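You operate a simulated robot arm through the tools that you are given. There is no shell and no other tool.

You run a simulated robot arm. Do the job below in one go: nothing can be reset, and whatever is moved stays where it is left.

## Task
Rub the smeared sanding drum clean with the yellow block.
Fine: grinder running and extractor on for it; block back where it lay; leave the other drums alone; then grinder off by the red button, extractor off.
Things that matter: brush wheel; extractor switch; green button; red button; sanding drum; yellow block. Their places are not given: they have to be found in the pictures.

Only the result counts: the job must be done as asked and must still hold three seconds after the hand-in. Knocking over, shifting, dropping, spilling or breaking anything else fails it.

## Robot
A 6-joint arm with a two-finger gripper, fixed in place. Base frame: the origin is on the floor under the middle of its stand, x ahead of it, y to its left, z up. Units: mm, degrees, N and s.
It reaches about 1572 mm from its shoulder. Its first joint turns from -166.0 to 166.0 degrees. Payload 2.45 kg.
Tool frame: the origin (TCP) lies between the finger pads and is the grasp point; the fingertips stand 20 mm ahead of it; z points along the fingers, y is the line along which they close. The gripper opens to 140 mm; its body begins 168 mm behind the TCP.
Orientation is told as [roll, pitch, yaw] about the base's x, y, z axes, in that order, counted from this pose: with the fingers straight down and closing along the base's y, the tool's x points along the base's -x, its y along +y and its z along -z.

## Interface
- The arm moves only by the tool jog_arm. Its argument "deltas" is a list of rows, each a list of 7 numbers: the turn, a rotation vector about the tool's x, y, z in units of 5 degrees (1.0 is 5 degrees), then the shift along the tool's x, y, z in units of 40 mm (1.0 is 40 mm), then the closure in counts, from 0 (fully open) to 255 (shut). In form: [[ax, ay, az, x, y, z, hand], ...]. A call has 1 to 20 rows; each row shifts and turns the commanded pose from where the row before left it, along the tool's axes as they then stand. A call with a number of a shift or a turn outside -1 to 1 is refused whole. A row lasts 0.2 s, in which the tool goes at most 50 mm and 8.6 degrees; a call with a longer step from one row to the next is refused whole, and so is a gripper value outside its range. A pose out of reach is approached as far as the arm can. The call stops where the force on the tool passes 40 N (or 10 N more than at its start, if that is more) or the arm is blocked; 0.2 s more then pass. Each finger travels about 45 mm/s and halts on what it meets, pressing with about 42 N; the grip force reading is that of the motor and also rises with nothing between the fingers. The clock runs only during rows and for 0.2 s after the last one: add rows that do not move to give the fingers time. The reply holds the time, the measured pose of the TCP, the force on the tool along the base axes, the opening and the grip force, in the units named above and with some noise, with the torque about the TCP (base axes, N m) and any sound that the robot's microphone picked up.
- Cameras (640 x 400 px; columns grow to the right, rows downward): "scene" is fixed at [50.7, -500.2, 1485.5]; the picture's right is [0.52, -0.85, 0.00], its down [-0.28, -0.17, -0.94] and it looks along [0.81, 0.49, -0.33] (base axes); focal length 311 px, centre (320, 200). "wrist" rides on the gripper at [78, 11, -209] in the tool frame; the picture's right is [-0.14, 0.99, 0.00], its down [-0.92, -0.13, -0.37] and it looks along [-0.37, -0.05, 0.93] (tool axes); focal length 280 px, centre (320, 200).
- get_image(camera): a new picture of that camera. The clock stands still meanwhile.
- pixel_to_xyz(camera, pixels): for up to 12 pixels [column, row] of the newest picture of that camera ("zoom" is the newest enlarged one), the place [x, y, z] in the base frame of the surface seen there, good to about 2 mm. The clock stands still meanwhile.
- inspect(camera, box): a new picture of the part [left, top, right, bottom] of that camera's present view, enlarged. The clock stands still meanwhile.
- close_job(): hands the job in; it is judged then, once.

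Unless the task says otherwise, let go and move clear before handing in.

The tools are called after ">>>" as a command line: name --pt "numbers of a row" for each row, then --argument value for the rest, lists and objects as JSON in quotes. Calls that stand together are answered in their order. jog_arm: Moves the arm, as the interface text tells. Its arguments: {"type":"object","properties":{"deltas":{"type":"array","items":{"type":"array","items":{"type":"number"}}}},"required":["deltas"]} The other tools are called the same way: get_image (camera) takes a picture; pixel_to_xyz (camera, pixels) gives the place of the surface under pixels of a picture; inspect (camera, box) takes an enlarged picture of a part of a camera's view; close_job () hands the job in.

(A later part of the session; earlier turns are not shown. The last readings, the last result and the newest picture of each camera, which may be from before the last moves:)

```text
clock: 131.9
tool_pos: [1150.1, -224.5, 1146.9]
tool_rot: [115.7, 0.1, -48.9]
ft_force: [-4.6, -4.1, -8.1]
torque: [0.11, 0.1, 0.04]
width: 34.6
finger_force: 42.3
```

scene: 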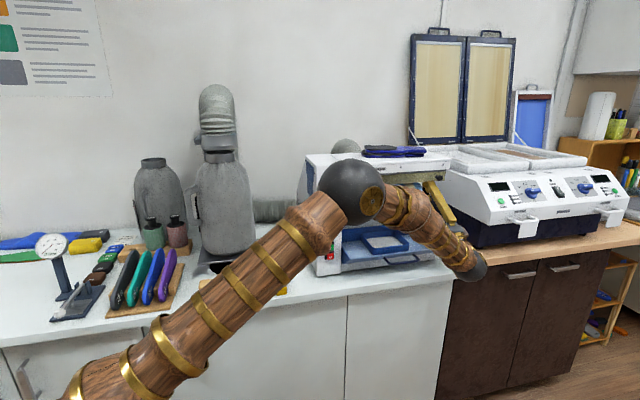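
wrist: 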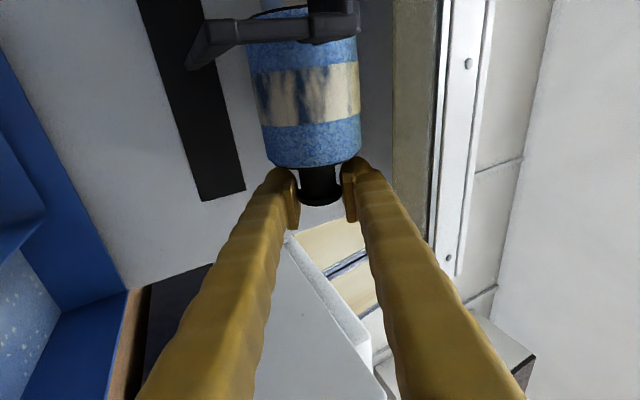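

The remaining load is small and the drum holds firm, which fits it being latched. I'll open just enough (42 mm, to stay under the guard) and check that it stays put.

>>> jog_arm --pt "0 0 0 0 0 0 200" --pt "0 0 0 0 0 0 185" --pt "0 0 0 0 0 0 178" --pt "0 0 0 0 0 0 178"

>>> get_image --camera "wrist"

>>> pixel_to_xyz --camera "wrist" --pixels '[[290, 60], [306, 80], [306, 100], [310, 140], [340, 80], [342, 110], [346, 150], [275, 80], [280, 110], [284, 150], [312, 160], [318, 180]]'

```text
clock: 132.9
tool_pos: [1151.1, -225.8, 1147.8]
tool_rot: [115.8, 0.1, -48.9]
ft_force: [-0.1, -0.7, -0.2]
torque: [0.01, 0.01, -0.03]
width: 42.3
finger_force: 0.0
```

```text
taken
```

wrist: 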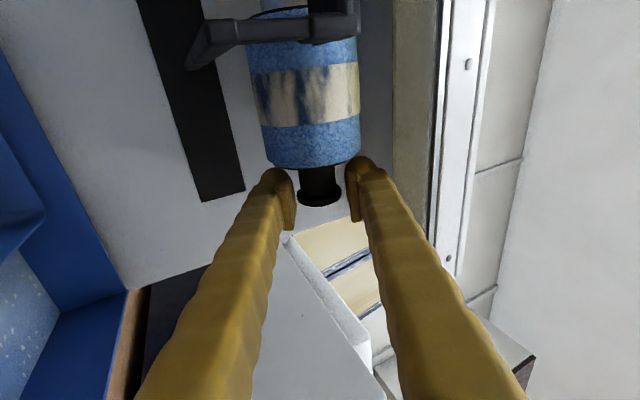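

```text
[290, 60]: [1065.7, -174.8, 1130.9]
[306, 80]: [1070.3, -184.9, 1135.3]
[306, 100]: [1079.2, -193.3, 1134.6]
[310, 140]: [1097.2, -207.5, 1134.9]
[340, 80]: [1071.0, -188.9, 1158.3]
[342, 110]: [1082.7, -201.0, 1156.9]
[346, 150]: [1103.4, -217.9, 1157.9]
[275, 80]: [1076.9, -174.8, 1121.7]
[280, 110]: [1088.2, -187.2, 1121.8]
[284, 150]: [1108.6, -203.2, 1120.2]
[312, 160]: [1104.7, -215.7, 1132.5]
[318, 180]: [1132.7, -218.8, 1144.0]
```

The drum stays in place, unsupported, on the spindle axis. I'll withdraw along the tool axis and then straight out.

>>> jog_arm --pt "0 0 0 0 0 -0.4 178" --pt "0 0 0 0 0 -0.7 178" --pt "0 0 0 0 0 -0.7 178" --pt "0 0 0 -0.065 0.436 -0.898 178" --pt "0 0 0 -0.065 0.436 -0.898 178" --pt "0 0 0 -0.065 0.436 -0.898 178" --pt "0 0 0 -0.065 0.436 -0.898 178" --pt "0 0 0 0 0 0 178"

>>> get_image --camera "wrist"

>>> get_image --camera "scene"

```text
clock: 134.7
tool_pos: [986.5, -383.9, 1117.8]
tool_rot: [115.7, 0.1, -48.8]
ft_force: [-0.5, 0.4, -1.0]
torque: [-0.02, 0.0, -0.01]
width: 42.3
finger_force: 0.0
```

```text
taken
```

wrist: 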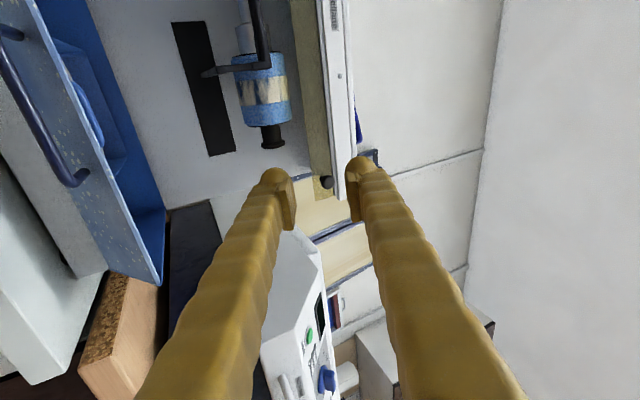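

```text
taken
```

scene: 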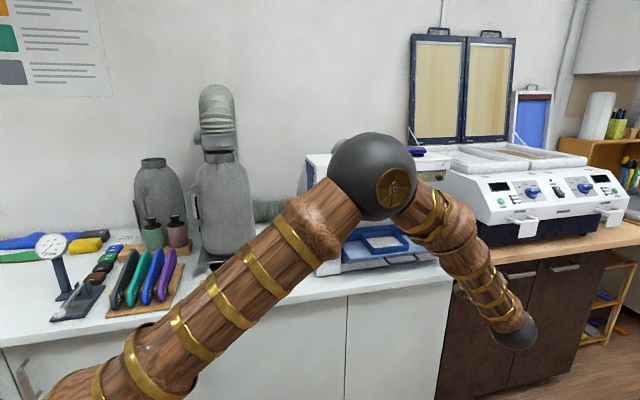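

The drum is back in the chuck, as shown in the wrist view at (262,88). Now I'll unwind the tool to the level button-pressing pose: roll back 90°, then straighten.

>>> jog_arm --pt "-0.065 0.436 -0.898 0 0 0 200" --pt "-0.065 0.436 -0.898 0 0 0 255" --pt "-0.065 0.436 -0.898 0 0 0 255" --pt "-0.065 0.436 -0.898 0 0 0 255" --pt "-0.065 0.436 -0.898 0 0 0 255" --pt "-0.065 0.436 -0.898 0 0 0 255" --pt "-0.065 0.436 -0.898 0 0 0 255" --pt "-0.065 0.436 -0.898 0 0 0 255" --pt "-0.065 0.436 -0.898 0 0 0 255" --pt "-0.065 0.436 -0.898 0 0 0 255" --pt "-0.065 0.436 -0.898 0 0 0 255" --pt "-0.065 0.436 -0.898 0 0 0 255" --pt "-0.065 0.436 -0.898 0 0 0 255" --pt "-0.065 0.436 -0.898 0 0 0 255" --pt "-0.065 0.436 -0.898 0 0 0 255" --pt "-0.065 0.436 -0.898 0 0 0 255" --pt "-0.065 0.436 -0.898 0 0 0 255" --pt "-0.065 0.436 -0.898 0 0 0 255" --pt "0 0 0 0 0 0 255"

>>> get_image --camera "wrist"

>>> inspect --camera "scene" --box '[330, 150, 450, 250]'

```text
clock: 138.7
tool_pos: [989.4, -380.5, 1117.3]
tool_rot: [-155.0, -86.4, -134.3]
ft_force: [0.0, -0.5, 0.0]
torque: [0.01, -0.03, -0.01]
width: 0.1
finger_force: 29.4
```

```text
taken
```

wrist: 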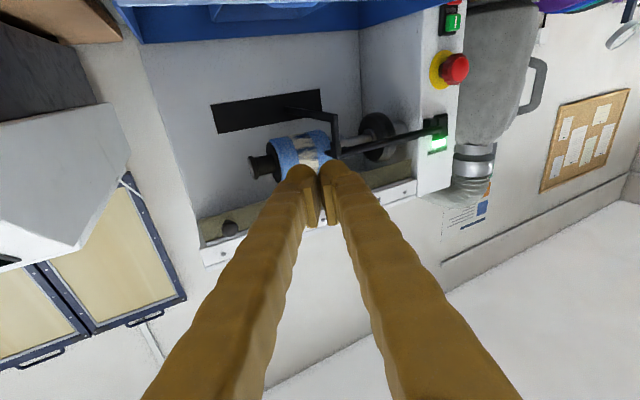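

```text
4.00 times, centred on (390, 200) of scene
```

zoom: 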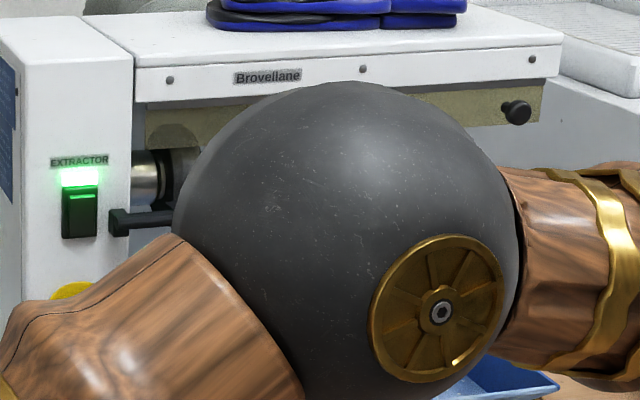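

Two small corrections square the tool up: +25.7° about its x axis and +3.6° about its y axis. Then I'll move left to the panel.

>>> jog_arm --pt "1 0 0 0 0 0 255" --pt "1 0 0 0 0 0 255" --pt "1 0 0 0 0 0 255" --pt "1 0 0 0 0 0 255" --pt "1 0 0 0 0 0 255" --pt "0.14 0.72 0 0 0 0 255" --pt "0 0 0 0 0.9 0 255" --pt "0 0 0 0 0.9 0 255" --pt "0 0 0 0 0.9 0 255" --pt "0 0 0 0 0.9 0 255" --pt "0 0 0 0 0.9 0 255" --pt "0 0 0 0 0.9 0 255" --pt "0 0 0 0 0.9 0 255" --pt "0 0 0 0 0.9 0 255" --pt "0 0 0 0 0.9 0 255" --pt "0 0 0 0 0 0 255"

>>> get_image --camera "wrist"

```text
clock: 142.1
tool_pos: [760.6, -151.4, 1115.5]
tool_rot: [56.5, -89.9, -11.4]
ft_force: [1.2, 0.6, 0.3]
torque: [-0.01, -0.05, 0.02]
width: 0.0
finger_force: 29.7
```

```text
taken
```

wrist: 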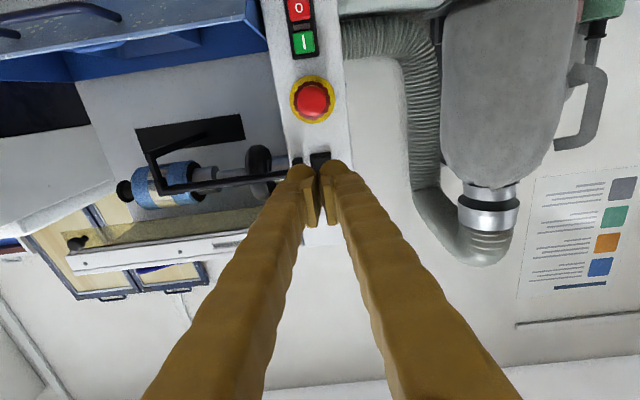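

The tool is square again. I'll take a close look at how the drum sits against the chuck from here.

>>> inspect --camera "wrist" --box '[100, 120, 300, 260]'

>>> pixel_to_xyz --camera "wrist" --pixels '[[145, 195], [160, 190], [175, 187], [190, 184], [195, 178], [207, 180], [215, 178], [170, 175], [170, 202], [125, 192], [240, 165], [225, 175]]'

```text
2.86 times, centred on (200, 190) of wrist
```

zoom: 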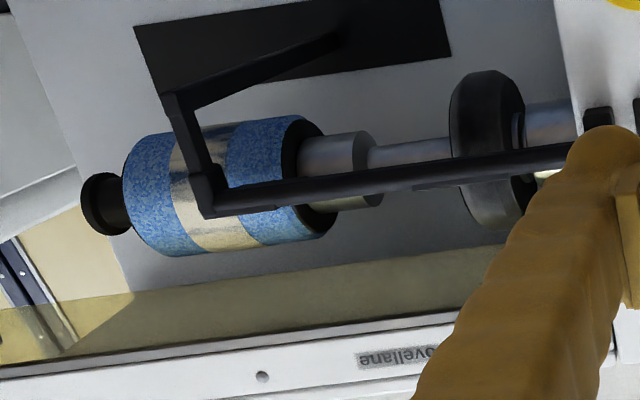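

```text
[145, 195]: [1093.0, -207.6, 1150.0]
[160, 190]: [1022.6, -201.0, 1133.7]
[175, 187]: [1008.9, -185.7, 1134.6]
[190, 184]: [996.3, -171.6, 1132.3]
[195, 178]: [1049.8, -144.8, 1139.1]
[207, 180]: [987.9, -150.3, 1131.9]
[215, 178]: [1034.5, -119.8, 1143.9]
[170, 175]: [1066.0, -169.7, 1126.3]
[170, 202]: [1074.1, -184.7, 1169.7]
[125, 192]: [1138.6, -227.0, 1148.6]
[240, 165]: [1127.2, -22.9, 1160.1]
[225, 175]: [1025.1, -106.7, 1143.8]
```

The drum sits flush against the chuck with its knob at t≈966, just as originally. Next I'll press the green button: go down to its height, then approach.

>>> jog_arm --pt "0 0 0 0.76 0.08 0 255" --pt "0 0 0 0.76 0.08 0 255" --pt "0 0 0 0.76 0.08 0 255" --pt "0 0 0 0.76 0.08 0 255" --pt "0 0 0 0 0 0.8 255" --pt "0 0 0 0 0 0.8 255" --pt "0 0 0 0 0 0.8 255" --pt "0 0 0 0 0 0.7 255" --pt "0 0 0 0 0 0 255"

>>> inspect --camera "wrist" --box '[250, 60, 390, 240]'

```text
clock: 144.1
tool_pos: [836.3, -55.9, 996.7]
tool_rot: [63.9, -89.9, -18.7]
ft_force: [-0.8, 0.6, 0.3]
torque: [-0.01, 0.0, -0.01]
width: 0.3
finger_force: 30.0
```

```text
2.22 times, centred on (320, 150) of wrist
```

zoom: 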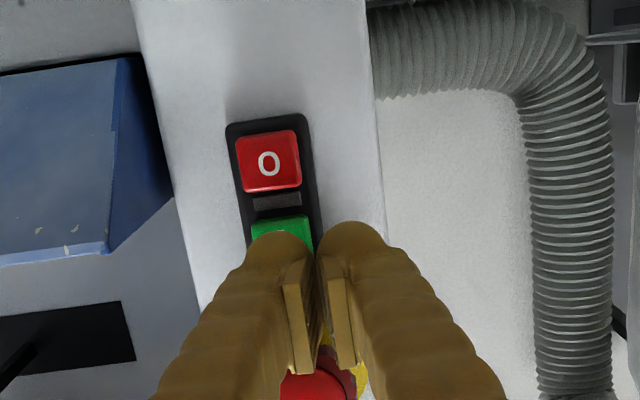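

The dome covers the green I. Pressing in.

>>> jog_arm --pt "0 0 0 0.03 0 0.25 255" --pt "0 0 0 0 0 0.2 255" --pt "0 0 0 0 0 0.08 255" --pt "0 0 0 0 0 0.05 255" --pt "0 0 0 0 0 0 255"

```text
clock: 145.3
tool_pos: [853.3, -39.5, 994.4]
tool_rot: [57.0, -89.9, -12.0]
ft_force: [-1.8, -2.5, -0.6]
torque: [-0.03, 0.06, -0.03]
width: 0.0
finger_force: 29.5
heard: click
```

A click. I'll back away and check the lamp and the drum spinning.

>>> jog_arm --pt "0 0 0 0 0 -0.3 255" --pt "0 0 0 0 0 -0.9 255" --pt "0 0 0 0 0 -0.9 255" --pt "0 0 0 0 0 -0.9 255" --pt "0 0 0 -0.9 0 -0.3 255" --pt "0 0 0 -0.9 0 -0.3 255" --pt "0 0 0 -0.9 0 -0.3 255" --pt "0 0 0 0 0 0 255"

>>> get_image --camera "wrist"

>>> inspect --camera "wrist" --box '[100, 100, 340, 260]'

>>> jog_arm --pt "0 0 0 0 0 0 255"

>>> inspect --camera "wrist" --box '[100, 100, 340, 260]'

```text
clock: 147.1
tool_pos: [744.4, -150.6, 1102.7]
tool_rot: [60.6, -89.9, -15.4]
ft_force: [0.9, -0.7, -0.5]
torque: [0.01, -0.01, -0.03]
width: 0.0
finger_force: 30.0
```

```text
taken
```

wrist: 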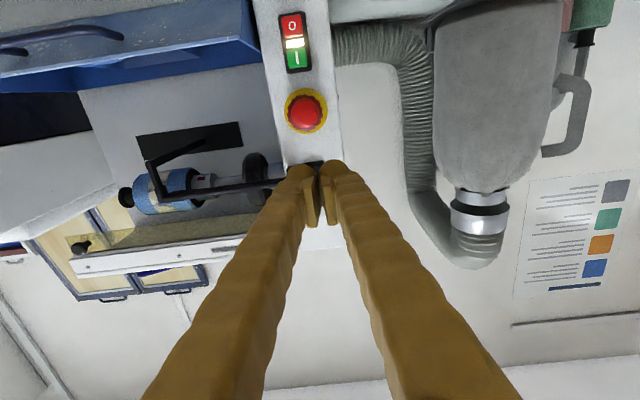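

```text
2.50 times, centred on (220, 180) of wrist
```

zoom: 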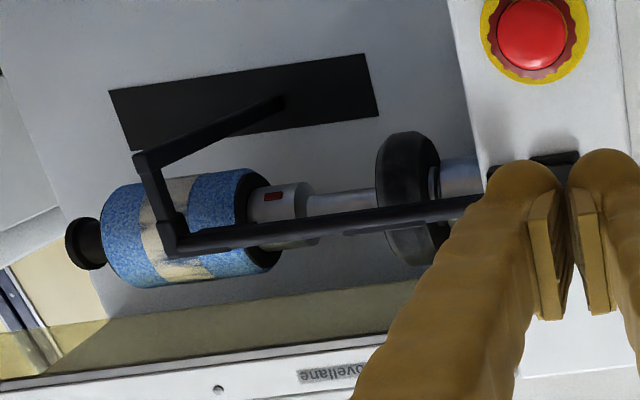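

```text
clock: 147.5
tool_pos: [744.2, -150.7, 1101.0]
tool_rot: [60.8, -89.9, -15.6]
ft_force: [0.4, -0.7, 0.5]
torque: [0.0, -0.02, -0.03]
width: 0.0
finger_force: 29.7
```

```text
2.50 times, centred on (220, 180) of wrist
```

zoom: 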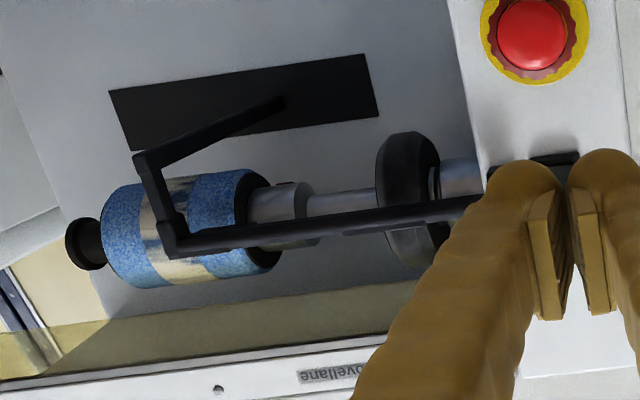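

The chuck's red mark moves between pictures and the drum turns with it, so it is properly latched and running; the lamp is lit. A cream band remains on the drum. I'll measure its extent.

>>> pixel_to_xyz --camera "zoom" --pixels '[[145, 270], [155, 272], [165, 274], [190, 270], [208, 268], [216, 266], [235, 262], [255, 258], [130, 260], [145, 200], [185, 185], [240, 180]]'

```text
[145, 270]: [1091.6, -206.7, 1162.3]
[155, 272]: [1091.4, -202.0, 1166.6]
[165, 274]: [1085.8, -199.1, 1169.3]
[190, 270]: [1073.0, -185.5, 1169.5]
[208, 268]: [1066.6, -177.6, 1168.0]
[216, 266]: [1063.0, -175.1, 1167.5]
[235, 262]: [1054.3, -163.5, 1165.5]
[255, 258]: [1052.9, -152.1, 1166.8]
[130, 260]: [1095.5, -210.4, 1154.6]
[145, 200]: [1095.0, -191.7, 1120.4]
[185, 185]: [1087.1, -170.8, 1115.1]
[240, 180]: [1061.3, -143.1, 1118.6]
```

The remaining cream spans t≈877–911, exactly under the middle of my first press, with the bands on both sides clean. So the bar's face edges did the cleaning and the middle needs an edge there. I'll fetch the bar again: tool upright, hand opening.

>>> jog_arm --pt "0 1 0 0 0 0 255" --pt "0 1 0 0 0 0 255" --pt "0 1 0 0 0 0 165" --pt "0 1 0 0 0 0 165" --pt "0 1 0 0 0 0 165" --pt "0 1 0 0 0 0 165" --pt "0 1 0 0 0 0 165" --pt "0 1 0 0 0 0 165" --pt "0 1 0 0 0 0 165" --pt "0 1 0 0 0 0 165" --pt "0 1 0 0 0 0 165" --pt "0 1 0 0 0 0 165" --pt "0 1 0 0 0 0 165" --pt "0 1 0 0 0 0 165" --pt "0 1 0 0 0 0 165" --pt "0 1 0 0 0 0 165" --pt "0 1 0 0 0 0 165" --pt "0 1 0 0 0 0 165" --pt "0 0 0 0 0 0 165"

```text
clock: 151.5
tool_pos: [742.9, -149.6, 1102.6]
tool_rot: [0.0, 0.0, 45.1]
ft_force: [0.2, -0.9, 0.0]
torque: [-0.04, -0.01, 0.06]
width: 49.2
finger_force: 0.0
```

>>> jog_arm --pt "0 0 0 0 1 0 165" --pt "0 0 0 0 1 0 165" --pt "0 0 0 0 1 0 165" --pt "0 0 0 0 1 0 165" --pt "0 0 0 -0.86 0 0.7 165" --pt "0 0 0 -0.86 0 0.7 165" --pt "0 0 0 -0.86 0 0.7 165" --pt "0 0 0 -0.86 0 0.7 165" --pt "0 0 0 -0.86 0 0.7 165" --pt "0 0 0 0 0 0 165"

>>> get_image --camera "wrist"

>>> pixel_to_xyz --camera "wrist" --pixels '[[304, 125], [326, 125], [314, 130], [320, 160], [325, 185], [312, 160], [334, 160], [325, 200], [336, 195], [315, 200], [330, 207], [305, 118]]'

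```text
clock: 153.7
tool_pos: [751.2, 85.0, 964.1]
tool_rot: [0.0, -0.1, 45.2]
ft_force: [-0.1, 0.3, -0.1]
torque: [0.01, -0.01, -0.01]
width: 49.1
finger_force: 0.1
```

```text
taken
```

wrist: 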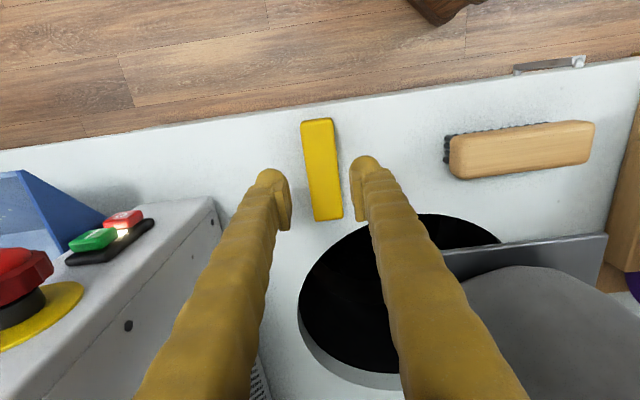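

```text
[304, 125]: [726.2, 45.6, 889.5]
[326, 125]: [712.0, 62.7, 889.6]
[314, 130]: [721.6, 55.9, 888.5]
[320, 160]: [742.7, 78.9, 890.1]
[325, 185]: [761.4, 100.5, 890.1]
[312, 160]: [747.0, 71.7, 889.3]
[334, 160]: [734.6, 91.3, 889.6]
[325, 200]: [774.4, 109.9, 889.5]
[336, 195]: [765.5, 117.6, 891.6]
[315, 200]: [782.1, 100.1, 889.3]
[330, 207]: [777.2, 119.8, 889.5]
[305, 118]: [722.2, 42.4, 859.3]
```

The bar is where I parked it (centre t≈470, s≈-598). I'll grip it a little nearer its rear end this time for stiffness, and descend.

>>> jog_arm --pt "0 0 0 -0.19 0.03 0.7 165" --pt "0 0 0 0 0 0.7 165" --pt "0 0 0 0 0 0.4 165" --pt "0 0 0 0 0 0.21 165" --pt "0 0 0 0 0 0 165"

>>> jog_arm --pt "0 0 0 0 0 0 200" --pt "0 0 0 0 0 0 255" --pt "0 0 0 0 0 0 255" --pt "0 0 0 0 0 0 255" --pt "0 0 0 0 0 -0.1 255" --pt "0 0 0 0 0 -0.4 255" --pt "0 0 0 0 0 -0.8 255" --pt "0 0 0 0 0 0 255"

>>> get_image --camera "wrist"

>>> pixel_to_xyz --camera "wrist" --pixels '[[313, 140], [316, 170], [320, 200], [325, 230], [328, 245], [312, 250], [344, 245], [330, 252], [312, 125], [330, 122], [310, 118], [330, 258]]'

```text
clock: 154.9
tool_pos: [755.5, 91.8, 882.3]
tool_rot: [0.2, -0.1, 45.1]
ft_force: [0.1, -0.7, -0.5]
torque: [0.01, 0.03, -0.01]
width: 49.6
finger_force: 0.1
```

```text
clock: 156.7
tool_pos: [755.0, 93.4, 932.0]
tool_rot: [0.0, 0.0, 45.1]
ft_force: [-0.1, -0.3, -0.3]
torque: [-0.01, -0.02, -0.01]
width: 32.7
finger_force: 42.1
```

```text
taken
```

wrist: 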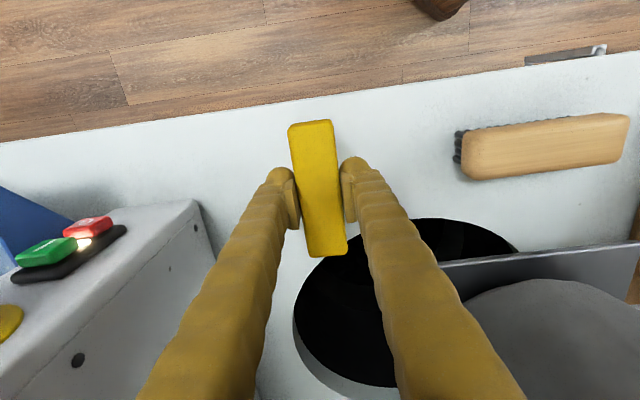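

```text
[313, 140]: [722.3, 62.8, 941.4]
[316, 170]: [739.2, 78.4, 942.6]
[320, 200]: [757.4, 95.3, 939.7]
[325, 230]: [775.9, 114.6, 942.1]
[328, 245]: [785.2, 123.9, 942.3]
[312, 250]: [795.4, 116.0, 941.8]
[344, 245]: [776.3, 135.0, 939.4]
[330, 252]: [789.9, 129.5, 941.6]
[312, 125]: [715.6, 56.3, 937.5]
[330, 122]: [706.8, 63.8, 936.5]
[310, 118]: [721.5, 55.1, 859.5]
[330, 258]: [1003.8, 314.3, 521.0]
```

The bar is held level. Carrying it back to the grinder the same way as before.

>>> jog_arm --pt "0 0 0 0.94 0 -0.75 255" --pt "0 0 0 0.94 0 -0.75 255" --pt "0 0 0 0.94 0 -0.75 255" --pt "0 0 0 0.94 0 -0.75 255" --pt "0 0 0 0 0 -0.86 255" --pt "0 0 0 0 0 -0.86 255" --pt "0 0 0 0 0 -0.86 255" --pt "0 0 0 0 0 -0.86 255" --pt "0 0 0 0 0 0 255"

>>> jog_arm --pt "0 0 0 0 -0.955 0 255" --pt "0 0 0 0 -0.955 0 255" --pt "0 0 0 0 -0.955 0 255" --pt "0 0 0 0 -0.955 0 255" --pt "0 0 0 0 -0.955 0 255" --pt "0 0 0 0 -0.955 0 255" --pt "0 0 0 0 -0.955 0 255" --pt "0 0 0 0 -0.955 0 255" --pt "0 0 0 0 -0.955 0 255" --pt "0 0 0 0 -0.955 0 255" --pt "0 0 0 0 -0.955 0 255" --pt "0 0 0 0 0 0 255"

>>> get_image --camera "wrist"

>>> inspect --camera "scene" --box '[340, 145, 450, 221]'

>>> pixel_to_xyz --camera "wrist" --pixels '[[313, 140], [320, 200], [328, 245], [330, 252], [312, 250], [344, 245], [340, 325], [340, 318], [340, 335], [320, 325], [360, 322], [375, 305]]'

```text
clock: 158.7
tool_pos: [651.2, -10.9, 1192.0]
tool_rot: [-0.1, 0.1, 45.2]
ft_force: [0.7, -0.9, -0.4]
torque: [0.01, 0.02, -0.01]
width: 32.7
finger_force: 41.7
```

```text
clock: 161.3
tool_pos: [946.0, -314.6, 1194.6]
tool_rot: [0.1, -0.1, 45.1]
ft_force: [0.3, -0.4, -1.2]
torque: [0.01, 0.01, 0.01]
width: 32.6
finger_force: 41.5
```

```text
taken
```

wrist: 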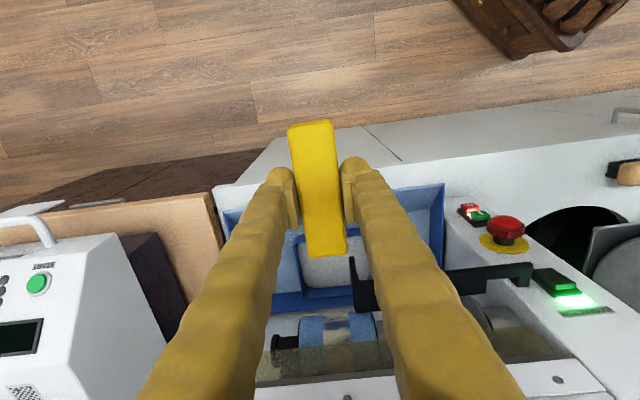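

```text
5.26 times, centred on (395, 183) of scene
```

zoom: 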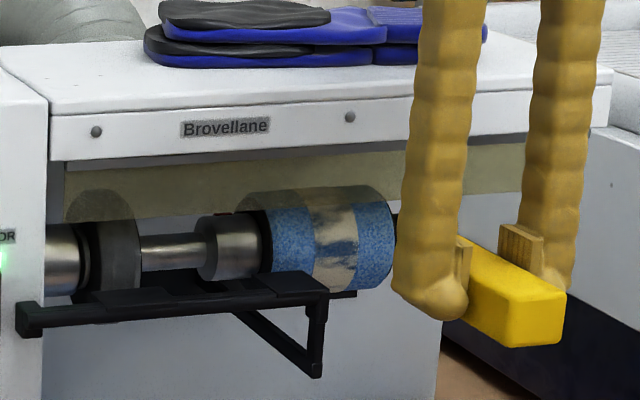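

```text
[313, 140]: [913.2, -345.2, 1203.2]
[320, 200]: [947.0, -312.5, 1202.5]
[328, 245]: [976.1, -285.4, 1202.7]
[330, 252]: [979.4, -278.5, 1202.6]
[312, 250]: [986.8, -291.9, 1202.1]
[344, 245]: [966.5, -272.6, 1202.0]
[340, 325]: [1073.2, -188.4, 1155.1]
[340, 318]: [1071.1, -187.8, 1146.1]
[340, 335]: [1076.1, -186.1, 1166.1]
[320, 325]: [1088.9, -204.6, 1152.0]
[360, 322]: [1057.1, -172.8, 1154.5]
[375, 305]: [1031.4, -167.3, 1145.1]
```

The drum is spinning in its place with only the middle band cream (t≈881–913). I'll set the bar's height (bottom ≈1148.5) and line it up so its right edge will fall at about t≈896, then approach to ~12 mm off.

>>> jog_arm --pt "0 0 0 0 0.285 0.58 255" --pt "0 0 0 -0.7 0 0 255" --pt "0 0 0 -0.7 0 0 255" --pt "0 0 0 -0.7 0 0 255" --pt "0 0 0 -0.6 0 0 255" --pt "0 0 0 0 0 0 255"

>>> inspect --camera "wrist" --box '[260, 180, 420, 300]'

>>> pixel_to_xyz --camera "wrist" --pixels '[[312, 150], [320, 200], [328, 240], [330, 250], [312, 250], [344, 247], [308, 258], [350, 255], [320, 262], [300, 262], [340, 262], [360, 255]]'

```text
clock: 162.7
tool_pos: [1015.5, -226.2, 1167.3]
tool_rot: [0.2, 0.1, 45.1]
ft_force: [0.5, 0.0, -0.6]
torque: [0.01, 0.01, -0.01]
width: 32.6
finger_force: 42.3
```

```text
3.33 times, centred on (340, 240) of wrist
```

zoom: 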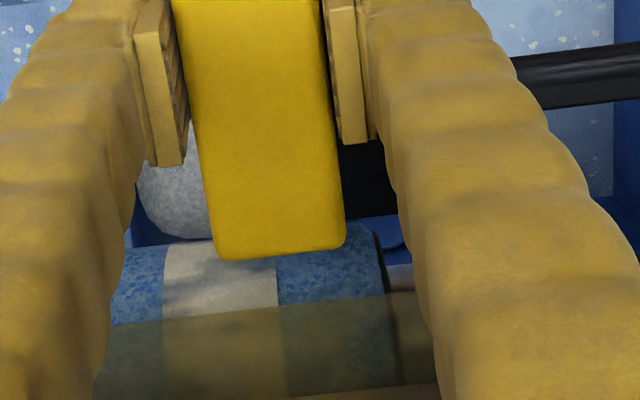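

```text
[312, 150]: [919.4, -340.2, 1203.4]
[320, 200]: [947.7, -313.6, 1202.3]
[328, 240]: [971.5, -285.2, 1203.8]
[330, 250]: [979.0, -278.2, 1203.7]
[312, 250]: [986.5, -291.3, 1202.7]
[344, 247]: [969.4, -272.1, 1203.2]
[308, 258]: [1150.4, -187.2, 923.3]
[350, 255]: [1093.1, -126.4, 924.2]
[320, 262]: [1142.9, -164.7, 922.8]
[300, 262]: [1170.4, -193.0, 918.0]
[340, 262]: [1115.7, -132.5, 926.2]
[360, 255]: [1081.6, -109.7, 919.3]
```

The bar's right edge (zoom column 215) falls in the middle of the cream band (165–277). I'll confirm the height with a fresh picture, then ease into contact.

>>> get_image --camera "wrist"

>>> pixel_to_xyz --camera "wrist" --pixels '[[312, 150], [320, 200], [328, 240], [330, 250], [312, 252], [344, 248], [320, 268], [300, 265], [345, 262], [355, 240]]'

```text
taken
```

wrist: 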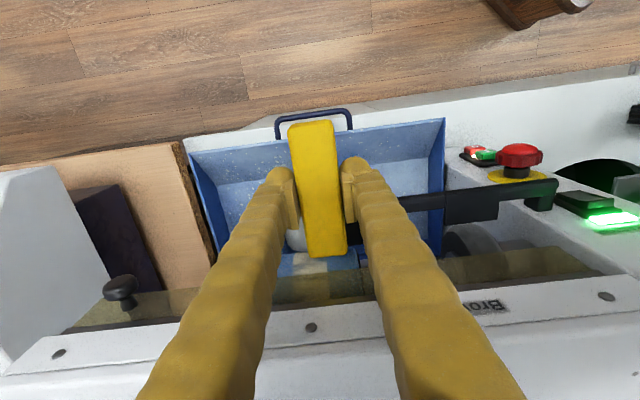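

```text
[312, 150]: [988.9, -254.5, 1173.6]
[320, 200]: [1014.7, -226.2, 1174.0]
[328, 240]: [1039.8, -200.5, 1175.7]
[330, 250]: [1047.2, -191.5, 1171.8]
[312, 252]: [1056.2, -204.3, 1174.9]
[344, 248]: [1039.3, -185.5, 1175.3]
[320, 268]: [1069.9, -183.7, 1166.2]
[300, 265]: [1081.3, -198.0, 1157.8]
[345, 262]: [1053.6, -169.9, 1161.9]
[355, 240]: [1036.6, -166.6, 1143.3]
```

The bar's top is at 1174.3, so I'll raise 4 mm to clear the rest, approach 12 mm, and then feel for contact in 1 mm steps.

>>> jog_arm --pt "0 0 0 0 0 -0.1 255" --pt "0 0 0 -0.15 0 0 255" --pt "0 0 0 -0.1 0 0 255" --pt "0 0 0 0 0 0 255"

>>> jog_arm --pt "0 0 0 -0.04 0 0 255" --pt "0 0 0 0 0 0 255"

```text
clock: 163.7
tool_pos: [1023.3, -220.2, 1171.4]
tool_rot: [0.0, -0.1, 45.0]
ft_force: [0.2, 0.8, -0.9]
torque: [-0.01, -0.02, 0.01]
width: 32.7
finger_force: 41.8
```

```text
clock: 164.3
tool_pos: [1022.4, -217.7, 1172.2]
tool_rot: [0.0, 0.0, 45.1]
ft_force: [-0.2, -0.1, -0.1]
torque: [-0.01, -0.02, 0.02]
width: 32.7
finger_force: 42.4
```

>>> jog_arm --pt "0 0 0 -0.04 0 0 255" --pt "0 0 0 -0.025 0 0 255" --pt "0 0 0 0 0 0 255"

```text
clock: 165.1
tool_pos: [1025.5, -217.2, 1170.4]
tool_rot: [0.1, 0.2, 45.1]
ft_force: [-19.8, -19.4, -18.5]
torque: [-1.03, 1.05, 0.03]
width: 33.0
finger_force: 42.1
```

Contact arrived quickly (about 28 N). Easing back 1.2 mm.

>>> jog_arm --pt "0 0 0 0.032 0 0 255" --pt "0 0 0 0 0 0 255"

>>> inspect --camera "wrist" --box '[260, 180, 420, 300]'

```text
clock: 165.7
tool_pos: [1025.8, -218.6, 1171.7]
tool_rot: [0.0, 0.0, 45.1]
ft_force: [-17.0, -14.8, -7.6]
torque: [-0.56, 0.61, 0.04]
width: 32.7
finger_force: 42.2
```

```text
3.33 times, centred on (340, 240) of wrist
```

zoom: 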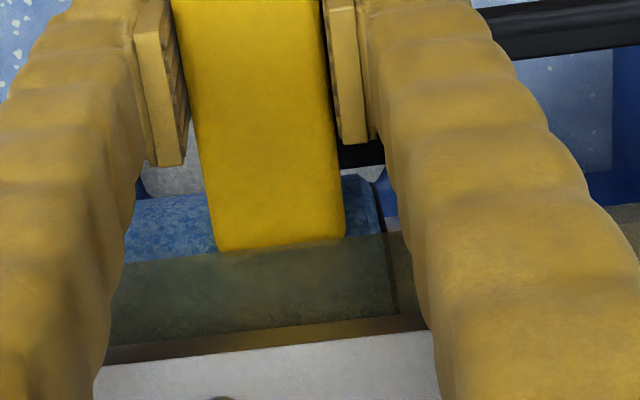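

The stretch right of the bar, which was cream at columns 165–215, is now blue. I'll back straight off and look at the whole drum.

>>> jog_arm --pt "0 0 0 0 0 0 255" --pt "0 0 0 0 0 0 255" --pt "0 0 0 0.2 0 0 255" --pt "0 0 0 0.8 0 0 255" --pt "0 0 0 0.9 0 0 255" --pt "0 0 0 0.9 0 0 255" --pt "0 0 0 0 0 0 255"

>>> inspect --camera "scene" --box '[340, 145, 450, 221]'

>>> inspect --camera "wrist" --box '[240, 230, 420, 350]'

>>> jog_arm --pt "0 0 0 0 0 0 255"

>>> inspect --camera "scene" --box '[360, 165, 430, 215]'

```text
clock: 167.3
tool_pos: [943.2, -298.0, 1171.8]
tool_rot: [0.0, 0.0, 45.1]
ft_force: [0.0, 0.6, -1.1]
torque: [0.02, -0.02, 0.0]
width: 32.5
finger_force: 42.0
```

```text
5.26 times, centred on (395, 183) of scene
```

zoom: 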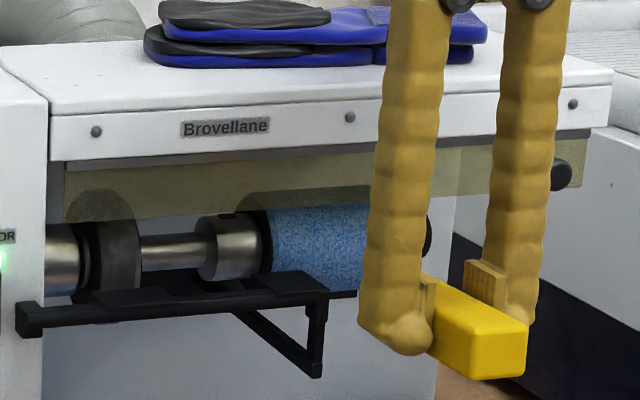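

```text
3.33 times, centred on (330, 290) of wrist
```

zoom: 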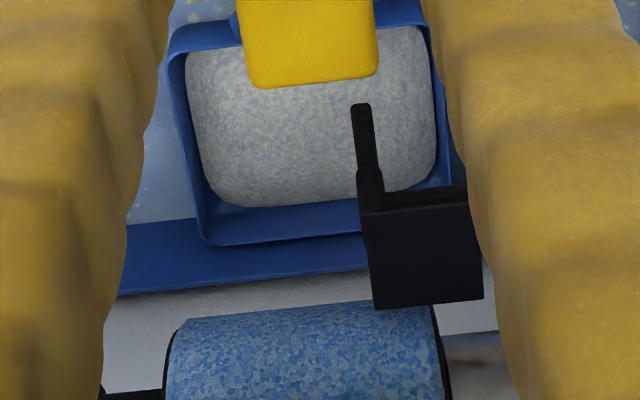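

```text
clock: 167.7
tool_pos: [943.6, -297.1, 1171.6]
tool_rot: [0.1, 0.1, 45.1]
ft_force: [0.2, 0.3, -1.5]
torque: [0.0, 0.02, 0.0]
width: 32.4
finger_force: 41.6
```

```text
8.00 times, centred on (395, 190) of scene
```

zoom: 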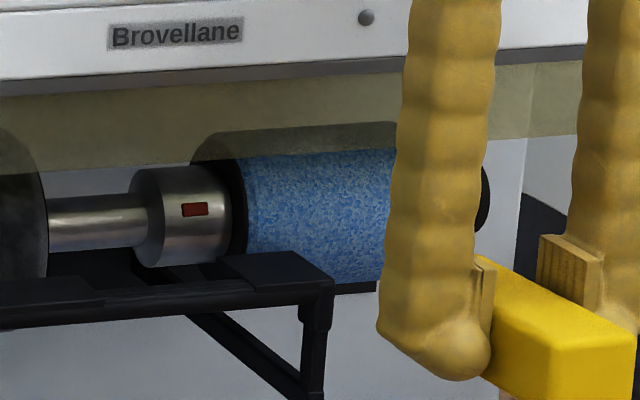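

The whole drum is blue and still seated and turning. Now the bar goes back: first to the open counter for the front-end re-grip.

>>> jog_arm --pt "0 0 0 0 0.926 0 255" --pt "0 0 0 0 0.926 0 255" --pt "0 0 0 0 0.926 0 255" --pt "0 0 0 0 0.926 0 255" --pt "0 0 0 0 0.926 0 255" --pt "0 0 0 0 0.926 0 255" --pt "0 0 0 0 0.926 0 255" --pt "0 0 0 0 0.926 0 255" --pt "0 0 0 0 0.926 0 255" --pt "0 0 0 0 0.926 0 255" --pt "0 0 0 0 0.926 0 255" --pt "0 0 0 -0.58 0 0.95 255" --pt "0 0 0 -0.58 0 0.95 255" --pt "0 0 0 -0.58 0 0.95 255" --pt "0 0 0 -0.58 0 0.95 255" --pt "0 0 0 -0.58 0 0.95 255" --pt "0 0 0 -0.58 0 0.95 255" --pt "0 0 0 0 0 0 255"

>>> get_image --camera "wrist"

>>> pixel_to_xyz --camera "wrist" --pixels '[[313, 140], [316, 170], [320, 200], [325, 230], [328, 245], [312, 248], [344, 245], [330, 252], [312, 128], [295, 140], [330, 138], [316, 105]]'

>>> inspect --camera "scene" --box '[340, 165, 430, 221]'

```text
clock: 171.5
tool_pos: [754.2, 91.4, 944.5]
tool_rot: [-0.1, -0.1, 45.1]
ft_force: [-0.1, 0.7, -1.6]
torque: [-0.02, 0.01, 0.04]
width: 32.5
finger_force: 41.9
```

```text
taken
```

wrist: 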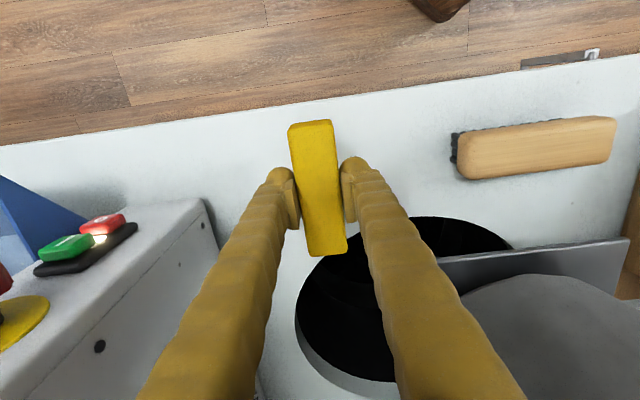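

```text
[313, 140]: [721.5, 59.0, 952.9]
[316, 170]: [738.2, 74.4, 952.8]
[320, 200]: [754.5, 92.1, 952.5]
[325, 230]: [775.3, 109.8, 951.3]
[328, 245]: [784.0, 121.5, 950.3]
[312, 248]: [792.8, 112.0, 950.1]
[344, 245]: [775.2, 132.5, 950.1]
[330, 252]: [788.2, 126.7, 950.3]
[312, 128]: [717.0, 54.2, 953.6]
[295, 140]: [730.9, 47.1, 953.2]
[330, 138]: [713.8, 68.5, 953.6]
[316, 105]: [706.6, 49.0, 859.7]
```

```text
7.11 times, centred on (385, 193) of scene
```

zoom: 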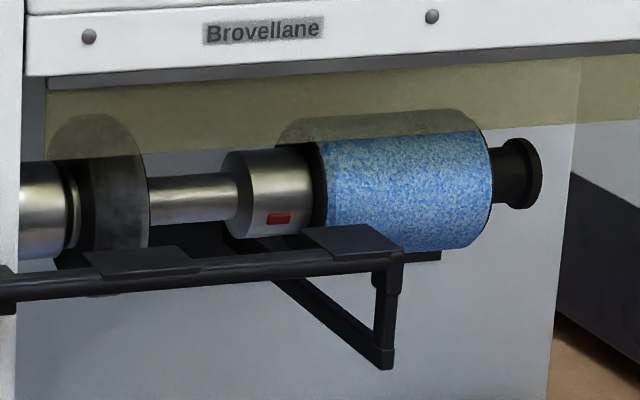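

The drum is fully clean and in place. The bar is nearly level (about 2° low at the rear). I'll lower it to the counter.

>>> jog_arm --pt "0 -0.4 0 0 0 0 255" --pt "0 0 0 0.01 0 0.6 255" --pt "0 0 0 0.01 0 0.5 255" --pt "0 0 0 0 0 0.2 255" --pt "0 0 0 0 0 0.08 255" --pt "0 0 0 0 0 0 255"

>>> jog_arm --pt "0 0 0 0 0 0.05 255" --pt "0 0 0 0 0 0.03 255" --pt "0 0 0 0 0 0 255"

```text
clock: 172.9
tool_pos: [755.6, 89.8, 888.6]
tool_rot: [0.0, -2.0, 45.1]
ft_force: [0.2, 0.3, -1.8]
torque: [0.0, -0.01, 0.01]
width: 32.7
finger_force: 41.6
```

```text
clock: 173.7
tool_pos: [755.1, 90.3, 886.3]
tool_rot: [0.1, -1.8, 45.0]
ft_force: [0.3, -0.9, -0.7]
torque: [0.01, 0.02, -0.04]
width: 33.0
finger_force: 41.9
```

>>> jog_arm --pt "0 0 0 0 0 0.03 255" --pt "0 0 0 0 0 0.02 255" --pt "0 0 0 0 0 0 255"

```text
clock: 174.5
tool_pos: [755.6, 89.4, 883.4]
tool_rot: [0.1, -2.0, 45.1]
ft_force: [-0.9, 0.4, -0.1]
torque: [0.05, 0.0, 0.01]
width: 33.0
finger_force: 41.9
```

>>> jog_arm --pt "0 0 0 0 0 0.02 255" --pt "0 0 0 0 0 0 255"

```text
clock: 175.1
tool_pos: [755.2, 89.3, 883.1]
tool_rot: [0.1, -2.0, 45.2]
ft_force: [0.1, 1.0, -1.4]
torque: [0.03, -0.03, 0.0]
width: 32.6
finger_force: 41.8
```

>>> jog_arm --pt "0 0 0 0 0 0.02 255" --pt "0 0 0 0 0 0.02 255" --pt "0 0 0 0 0 0 255"

```text
clock: 175.9
tool_pos: [757.0, 89.2, 881.6]
tool_rot: [0.0, -2.0, 45.1]
ft_force: [-1.9, 2.1, 17.0]
torque: [0.68, -0.64, 0.13]
width: 32.7
finger_force: 42.1
```

The bar is down (17 N). Releasing, rising and straightening the tool.

>>> jog_arm --pt "0 0 0 0 0 -0.03 200" --pt "0 0 0 0 0 0 165" --pt "0 0 0 0 0 0 165" --pt "0 0 0 0 0 -0.5 165" --pt "0 0 0 0 0 -0.8 165" --pt "0 0.4 0 0 0 -0.3 165" --pt "0 0 0 0.9 0 0 165" --pt "0 0 0 0 0 0 165"

>>> get_image --camera "wrist"

>>> pixel_to_xyz --camera "wrist" --pixels '[[304, 172], [326, 170], [316, 165], [320, 185], [324, 210], [330, 240], [318, 245], [342, 242], [312, 200], [335, 200], [330, 252], [316, 162]]'

```text
clock: 177.7
tool_pos: [727.9, 61.8, 946.2]
tool_rot: [0.1, 0.1, 45.0]
ft_force: [-0.9, 0.9, -0.9]
torque: [0.03, 0.0, 0.0]
width: 49.6
finger_force: 0.1
```

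```text
taken
```

wrist: 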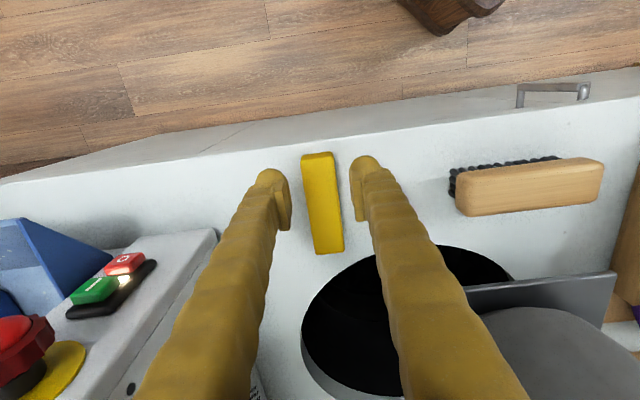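

```text
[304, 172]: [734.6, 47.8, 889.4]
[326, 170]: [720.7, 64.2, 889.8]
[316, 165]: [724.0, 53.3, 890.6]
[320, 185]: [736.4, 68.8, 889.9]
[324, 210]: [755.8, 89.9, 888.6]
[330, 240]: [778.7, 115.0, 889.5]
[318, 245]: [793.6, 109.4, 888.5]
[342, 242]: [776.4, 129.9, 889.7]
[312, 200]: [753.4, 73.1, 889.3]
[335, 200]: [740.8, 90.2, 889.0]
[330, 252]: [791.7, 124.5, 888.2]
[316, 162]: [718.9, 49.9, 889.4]
```

The bar lies at s≈-544…-650, t≈470–472. I'll re-grip it at its front end, high (TCP z≈892.5), as needed for the tight original spot.

>>> jog_arm --pt "0 0 0 0.16 -0.03 0.5 165" --pt "0 0 0 0 0 0.5 165" --pt "0 0 0 0 0 0.25 165" --pt "0 0 0 0 0 0.09 165" --pt "0 0 0 0 0 0 165"

>>> inspect --camera "wrist" --box '[240, 110, 400, 250]'

```text
clock: 178.9
tool_pos: [725.4, 57.8, 893.6]
tool_rot: [0.0, 0.0, 45.1]
ft_force: [-0.1, 0.2, -0.2]
torque: [-0.03, -0.01, 0.02]
width: 49.3
finger_force: 0.1
```

```text
2.86 times, centred on (320, 180) of wrist
```

zoom: 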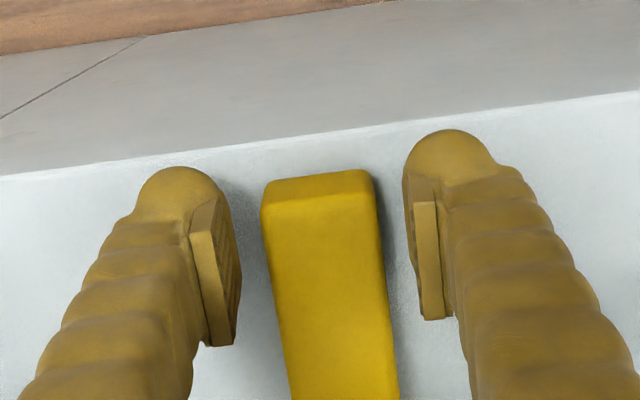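

The bar's front end is between the pads as in the first grip. Closing and lifting.

>>> jog_arm --pt "0 0 0 0 0 0 190" --pt "0 0 0 0 0 0 255" --pt "0 0 0 0 0 0 255" --pt "0 0 0 0 0 0 255" --pt "0 0 0 0 0 -0.1 255" --pt "0 0 0 0 0 -0.3 255" --pt "0 0 0 0 0 -0.7 255" --pt "0 0 0 0 0 -0.7 255" --pt "0 0 0 0 0 -0.7 255" --pt "0 0 0 0 0 0 255"

>>> get_image --camera "wrist"

>>> pixel_to_xyz --camera "wrist" --pixels '[[320, 185], [322, 210], [326, 235], [332, 265], [334, 285], [307, 190], [336, 188], [318, 285], [347, 282], [330, 290], [310, 178], [334, 176]]'

```text
clock: 181.1
tool_pos: [726.8, 55.1, 995.3]
tool_rot: [0.1, 0.0, 45.1]
ft_force: [-1.1, 0.3, -0.9]
torque: [-0.06, 0.06, 0.0]
width: 32.9
finger_force: 42.1
```

```text
taken
```

wrist: 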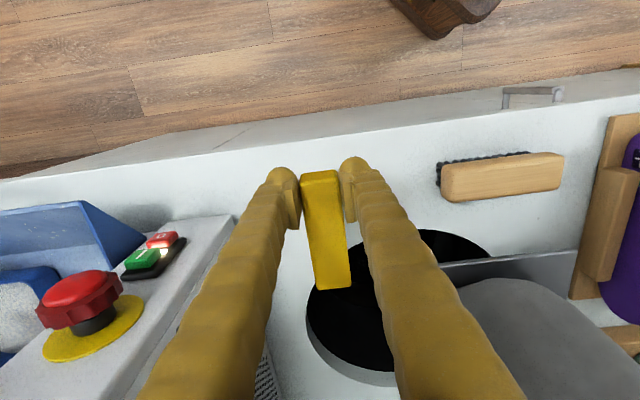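

```text
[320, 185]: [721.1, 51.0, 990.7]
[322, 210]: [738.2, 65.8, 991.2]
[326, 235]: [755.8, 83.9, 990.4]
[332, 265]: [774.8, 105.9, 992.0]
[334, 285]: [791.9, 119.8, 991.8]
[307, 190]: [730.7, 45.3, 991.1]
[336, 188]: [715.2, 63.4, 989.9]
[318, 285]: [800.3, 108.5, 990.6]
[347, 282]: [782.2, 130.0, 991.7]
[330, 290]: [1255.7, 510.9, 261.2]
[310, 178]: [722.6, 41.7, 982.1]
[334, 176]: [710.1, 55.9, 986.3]
```

The bar is level in the front-end grip. Carrying it left, back above its original spot.

>>> jog_arm --pt "0 0 0 0 0.95 0 255" --pt "0 0 0 0 0.95 0 255" --pt "0 0 0 0 0.95 0 255" --pt "0 0 0 0 0.95 0 255" --pt "0 0 0 0 0.95 0 255" --pt "0 0 0 0 0.95 0 255" --pt "0 0 0 0 0.95 0 255" --pt "0 0 0 0 0.95 0 255" --pt "0 0 0 0 0 0 255"

>>> jog_arm --pt "0 0 0 0 0 0 255"

>>> get_image --camera "wrist"

>>> pixel_to_xyz --camera "wrist" --pixels '[[320, 185], [322, 210], [326, 235], [332, 265], [334, 285], [305, 200], [339, 198], [316, 280], [347, 278], [334, 287], [312, 178], [330, 176]]'

```text
clock: 183.1
tool_pos: [506.4, 266.8, 992.4]
tool_rot: [-0.1, 0.0, 45.1]
ft_force: [0.2, -0.4, -1.8]
torque: [-0.04, 0.04, 0.02]
width: 32.9
finger_force: 42.1
```

```text
clock: 183.5
tool_pos: [507.6, 266.8, 991.4]
tool_rot: [0.0, 0.0, 45.0]
ft_force: [-0.4, -0.4, -0.8]
torque: [0.0, 0.02, 0.01]
width: 32.8
finger_force: 41.8
```

```text
taken
```

wrist: 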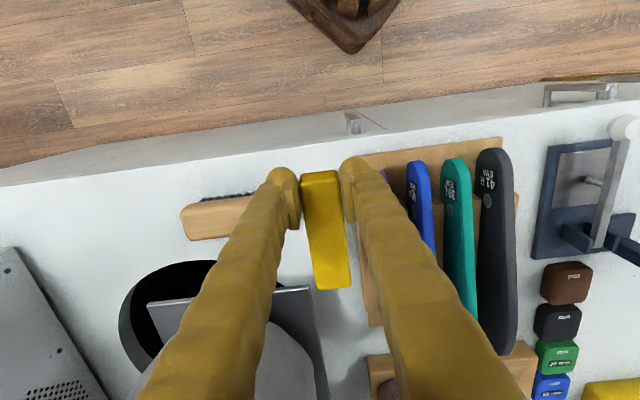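

```text
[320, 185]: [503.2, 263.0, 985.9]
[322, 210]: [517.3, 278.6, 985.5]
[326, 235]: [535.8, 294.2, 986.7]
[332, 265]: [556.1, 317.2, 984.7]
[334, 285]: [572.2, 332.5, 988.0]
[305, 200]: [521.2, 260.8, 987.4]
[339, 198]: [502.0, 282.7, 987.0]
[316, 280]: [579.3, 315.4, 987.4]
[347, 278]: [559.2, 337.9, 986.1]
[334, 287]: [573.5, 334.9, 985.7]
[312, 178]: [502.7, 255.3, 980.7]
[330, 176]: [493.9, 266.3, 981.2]
```

The bar hovers at t≈169.8, s centre ≈-590.7; its original centre was t≈168.3, s≈-597.3. I'll shift by that difference and descend most of the way.

>>> jog_arm --pt "0 0 0 -0.165 0.0375 0 255" --pt "0 0 0 0 0 0.6 255" --pt "0 0 0 0 0 0.6 255" --pt "0 0 0 0 0 0.5 255" --pt "0 0 0 0 0 0.4 255" --pt "0 0 0 0 0 0.1 255" --pt "0 0 0 0 0 0 255"

>>> get_image --camera "wrist"

>>> pixel_to_xyz --camera "wrist" --pixels '[[320, 185], [322, 210], [326, 235], [332, 265], [334, 285], [305, 200], [339, 198], [316, 280], [347, 278], [334, 287], [312, 178], [330, 176]]'

>>> inspect --camera "scene" --box '[160, 260, 250, 316]'

```text
clock: 185.1
tool_pos: [514.2, 277.4, 904.9]
tool_rot: [0.0, 0.1, 45.1]
ft_force: [0.1, -0.2, -0.6]
torque: [-0.03, 0.03, -0.02]
width: 32.6
finger_force: 41.5
```

```text
taken
```

wrist: 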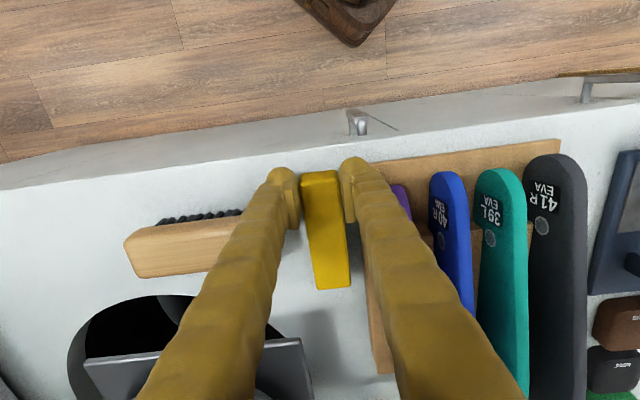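

```text
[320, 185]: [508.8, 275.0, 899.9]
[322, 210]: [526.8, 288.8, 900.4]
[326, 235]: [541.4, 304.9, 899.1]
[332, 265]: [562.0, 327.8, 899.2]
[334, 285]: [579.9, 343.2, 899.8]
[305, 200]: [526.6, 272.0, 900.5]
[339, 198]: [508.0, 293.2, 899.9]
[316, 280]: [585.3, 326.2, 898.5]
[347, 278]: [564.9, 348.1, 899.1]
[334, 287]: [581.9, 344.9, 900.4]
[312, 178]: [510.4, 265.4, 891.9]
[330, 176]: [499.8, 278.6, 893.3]
```

```text
7.11 times, centred on (205, 288) of scene
```

zoom: 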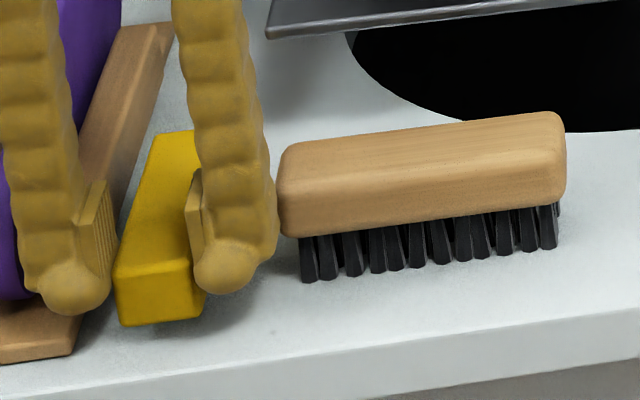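

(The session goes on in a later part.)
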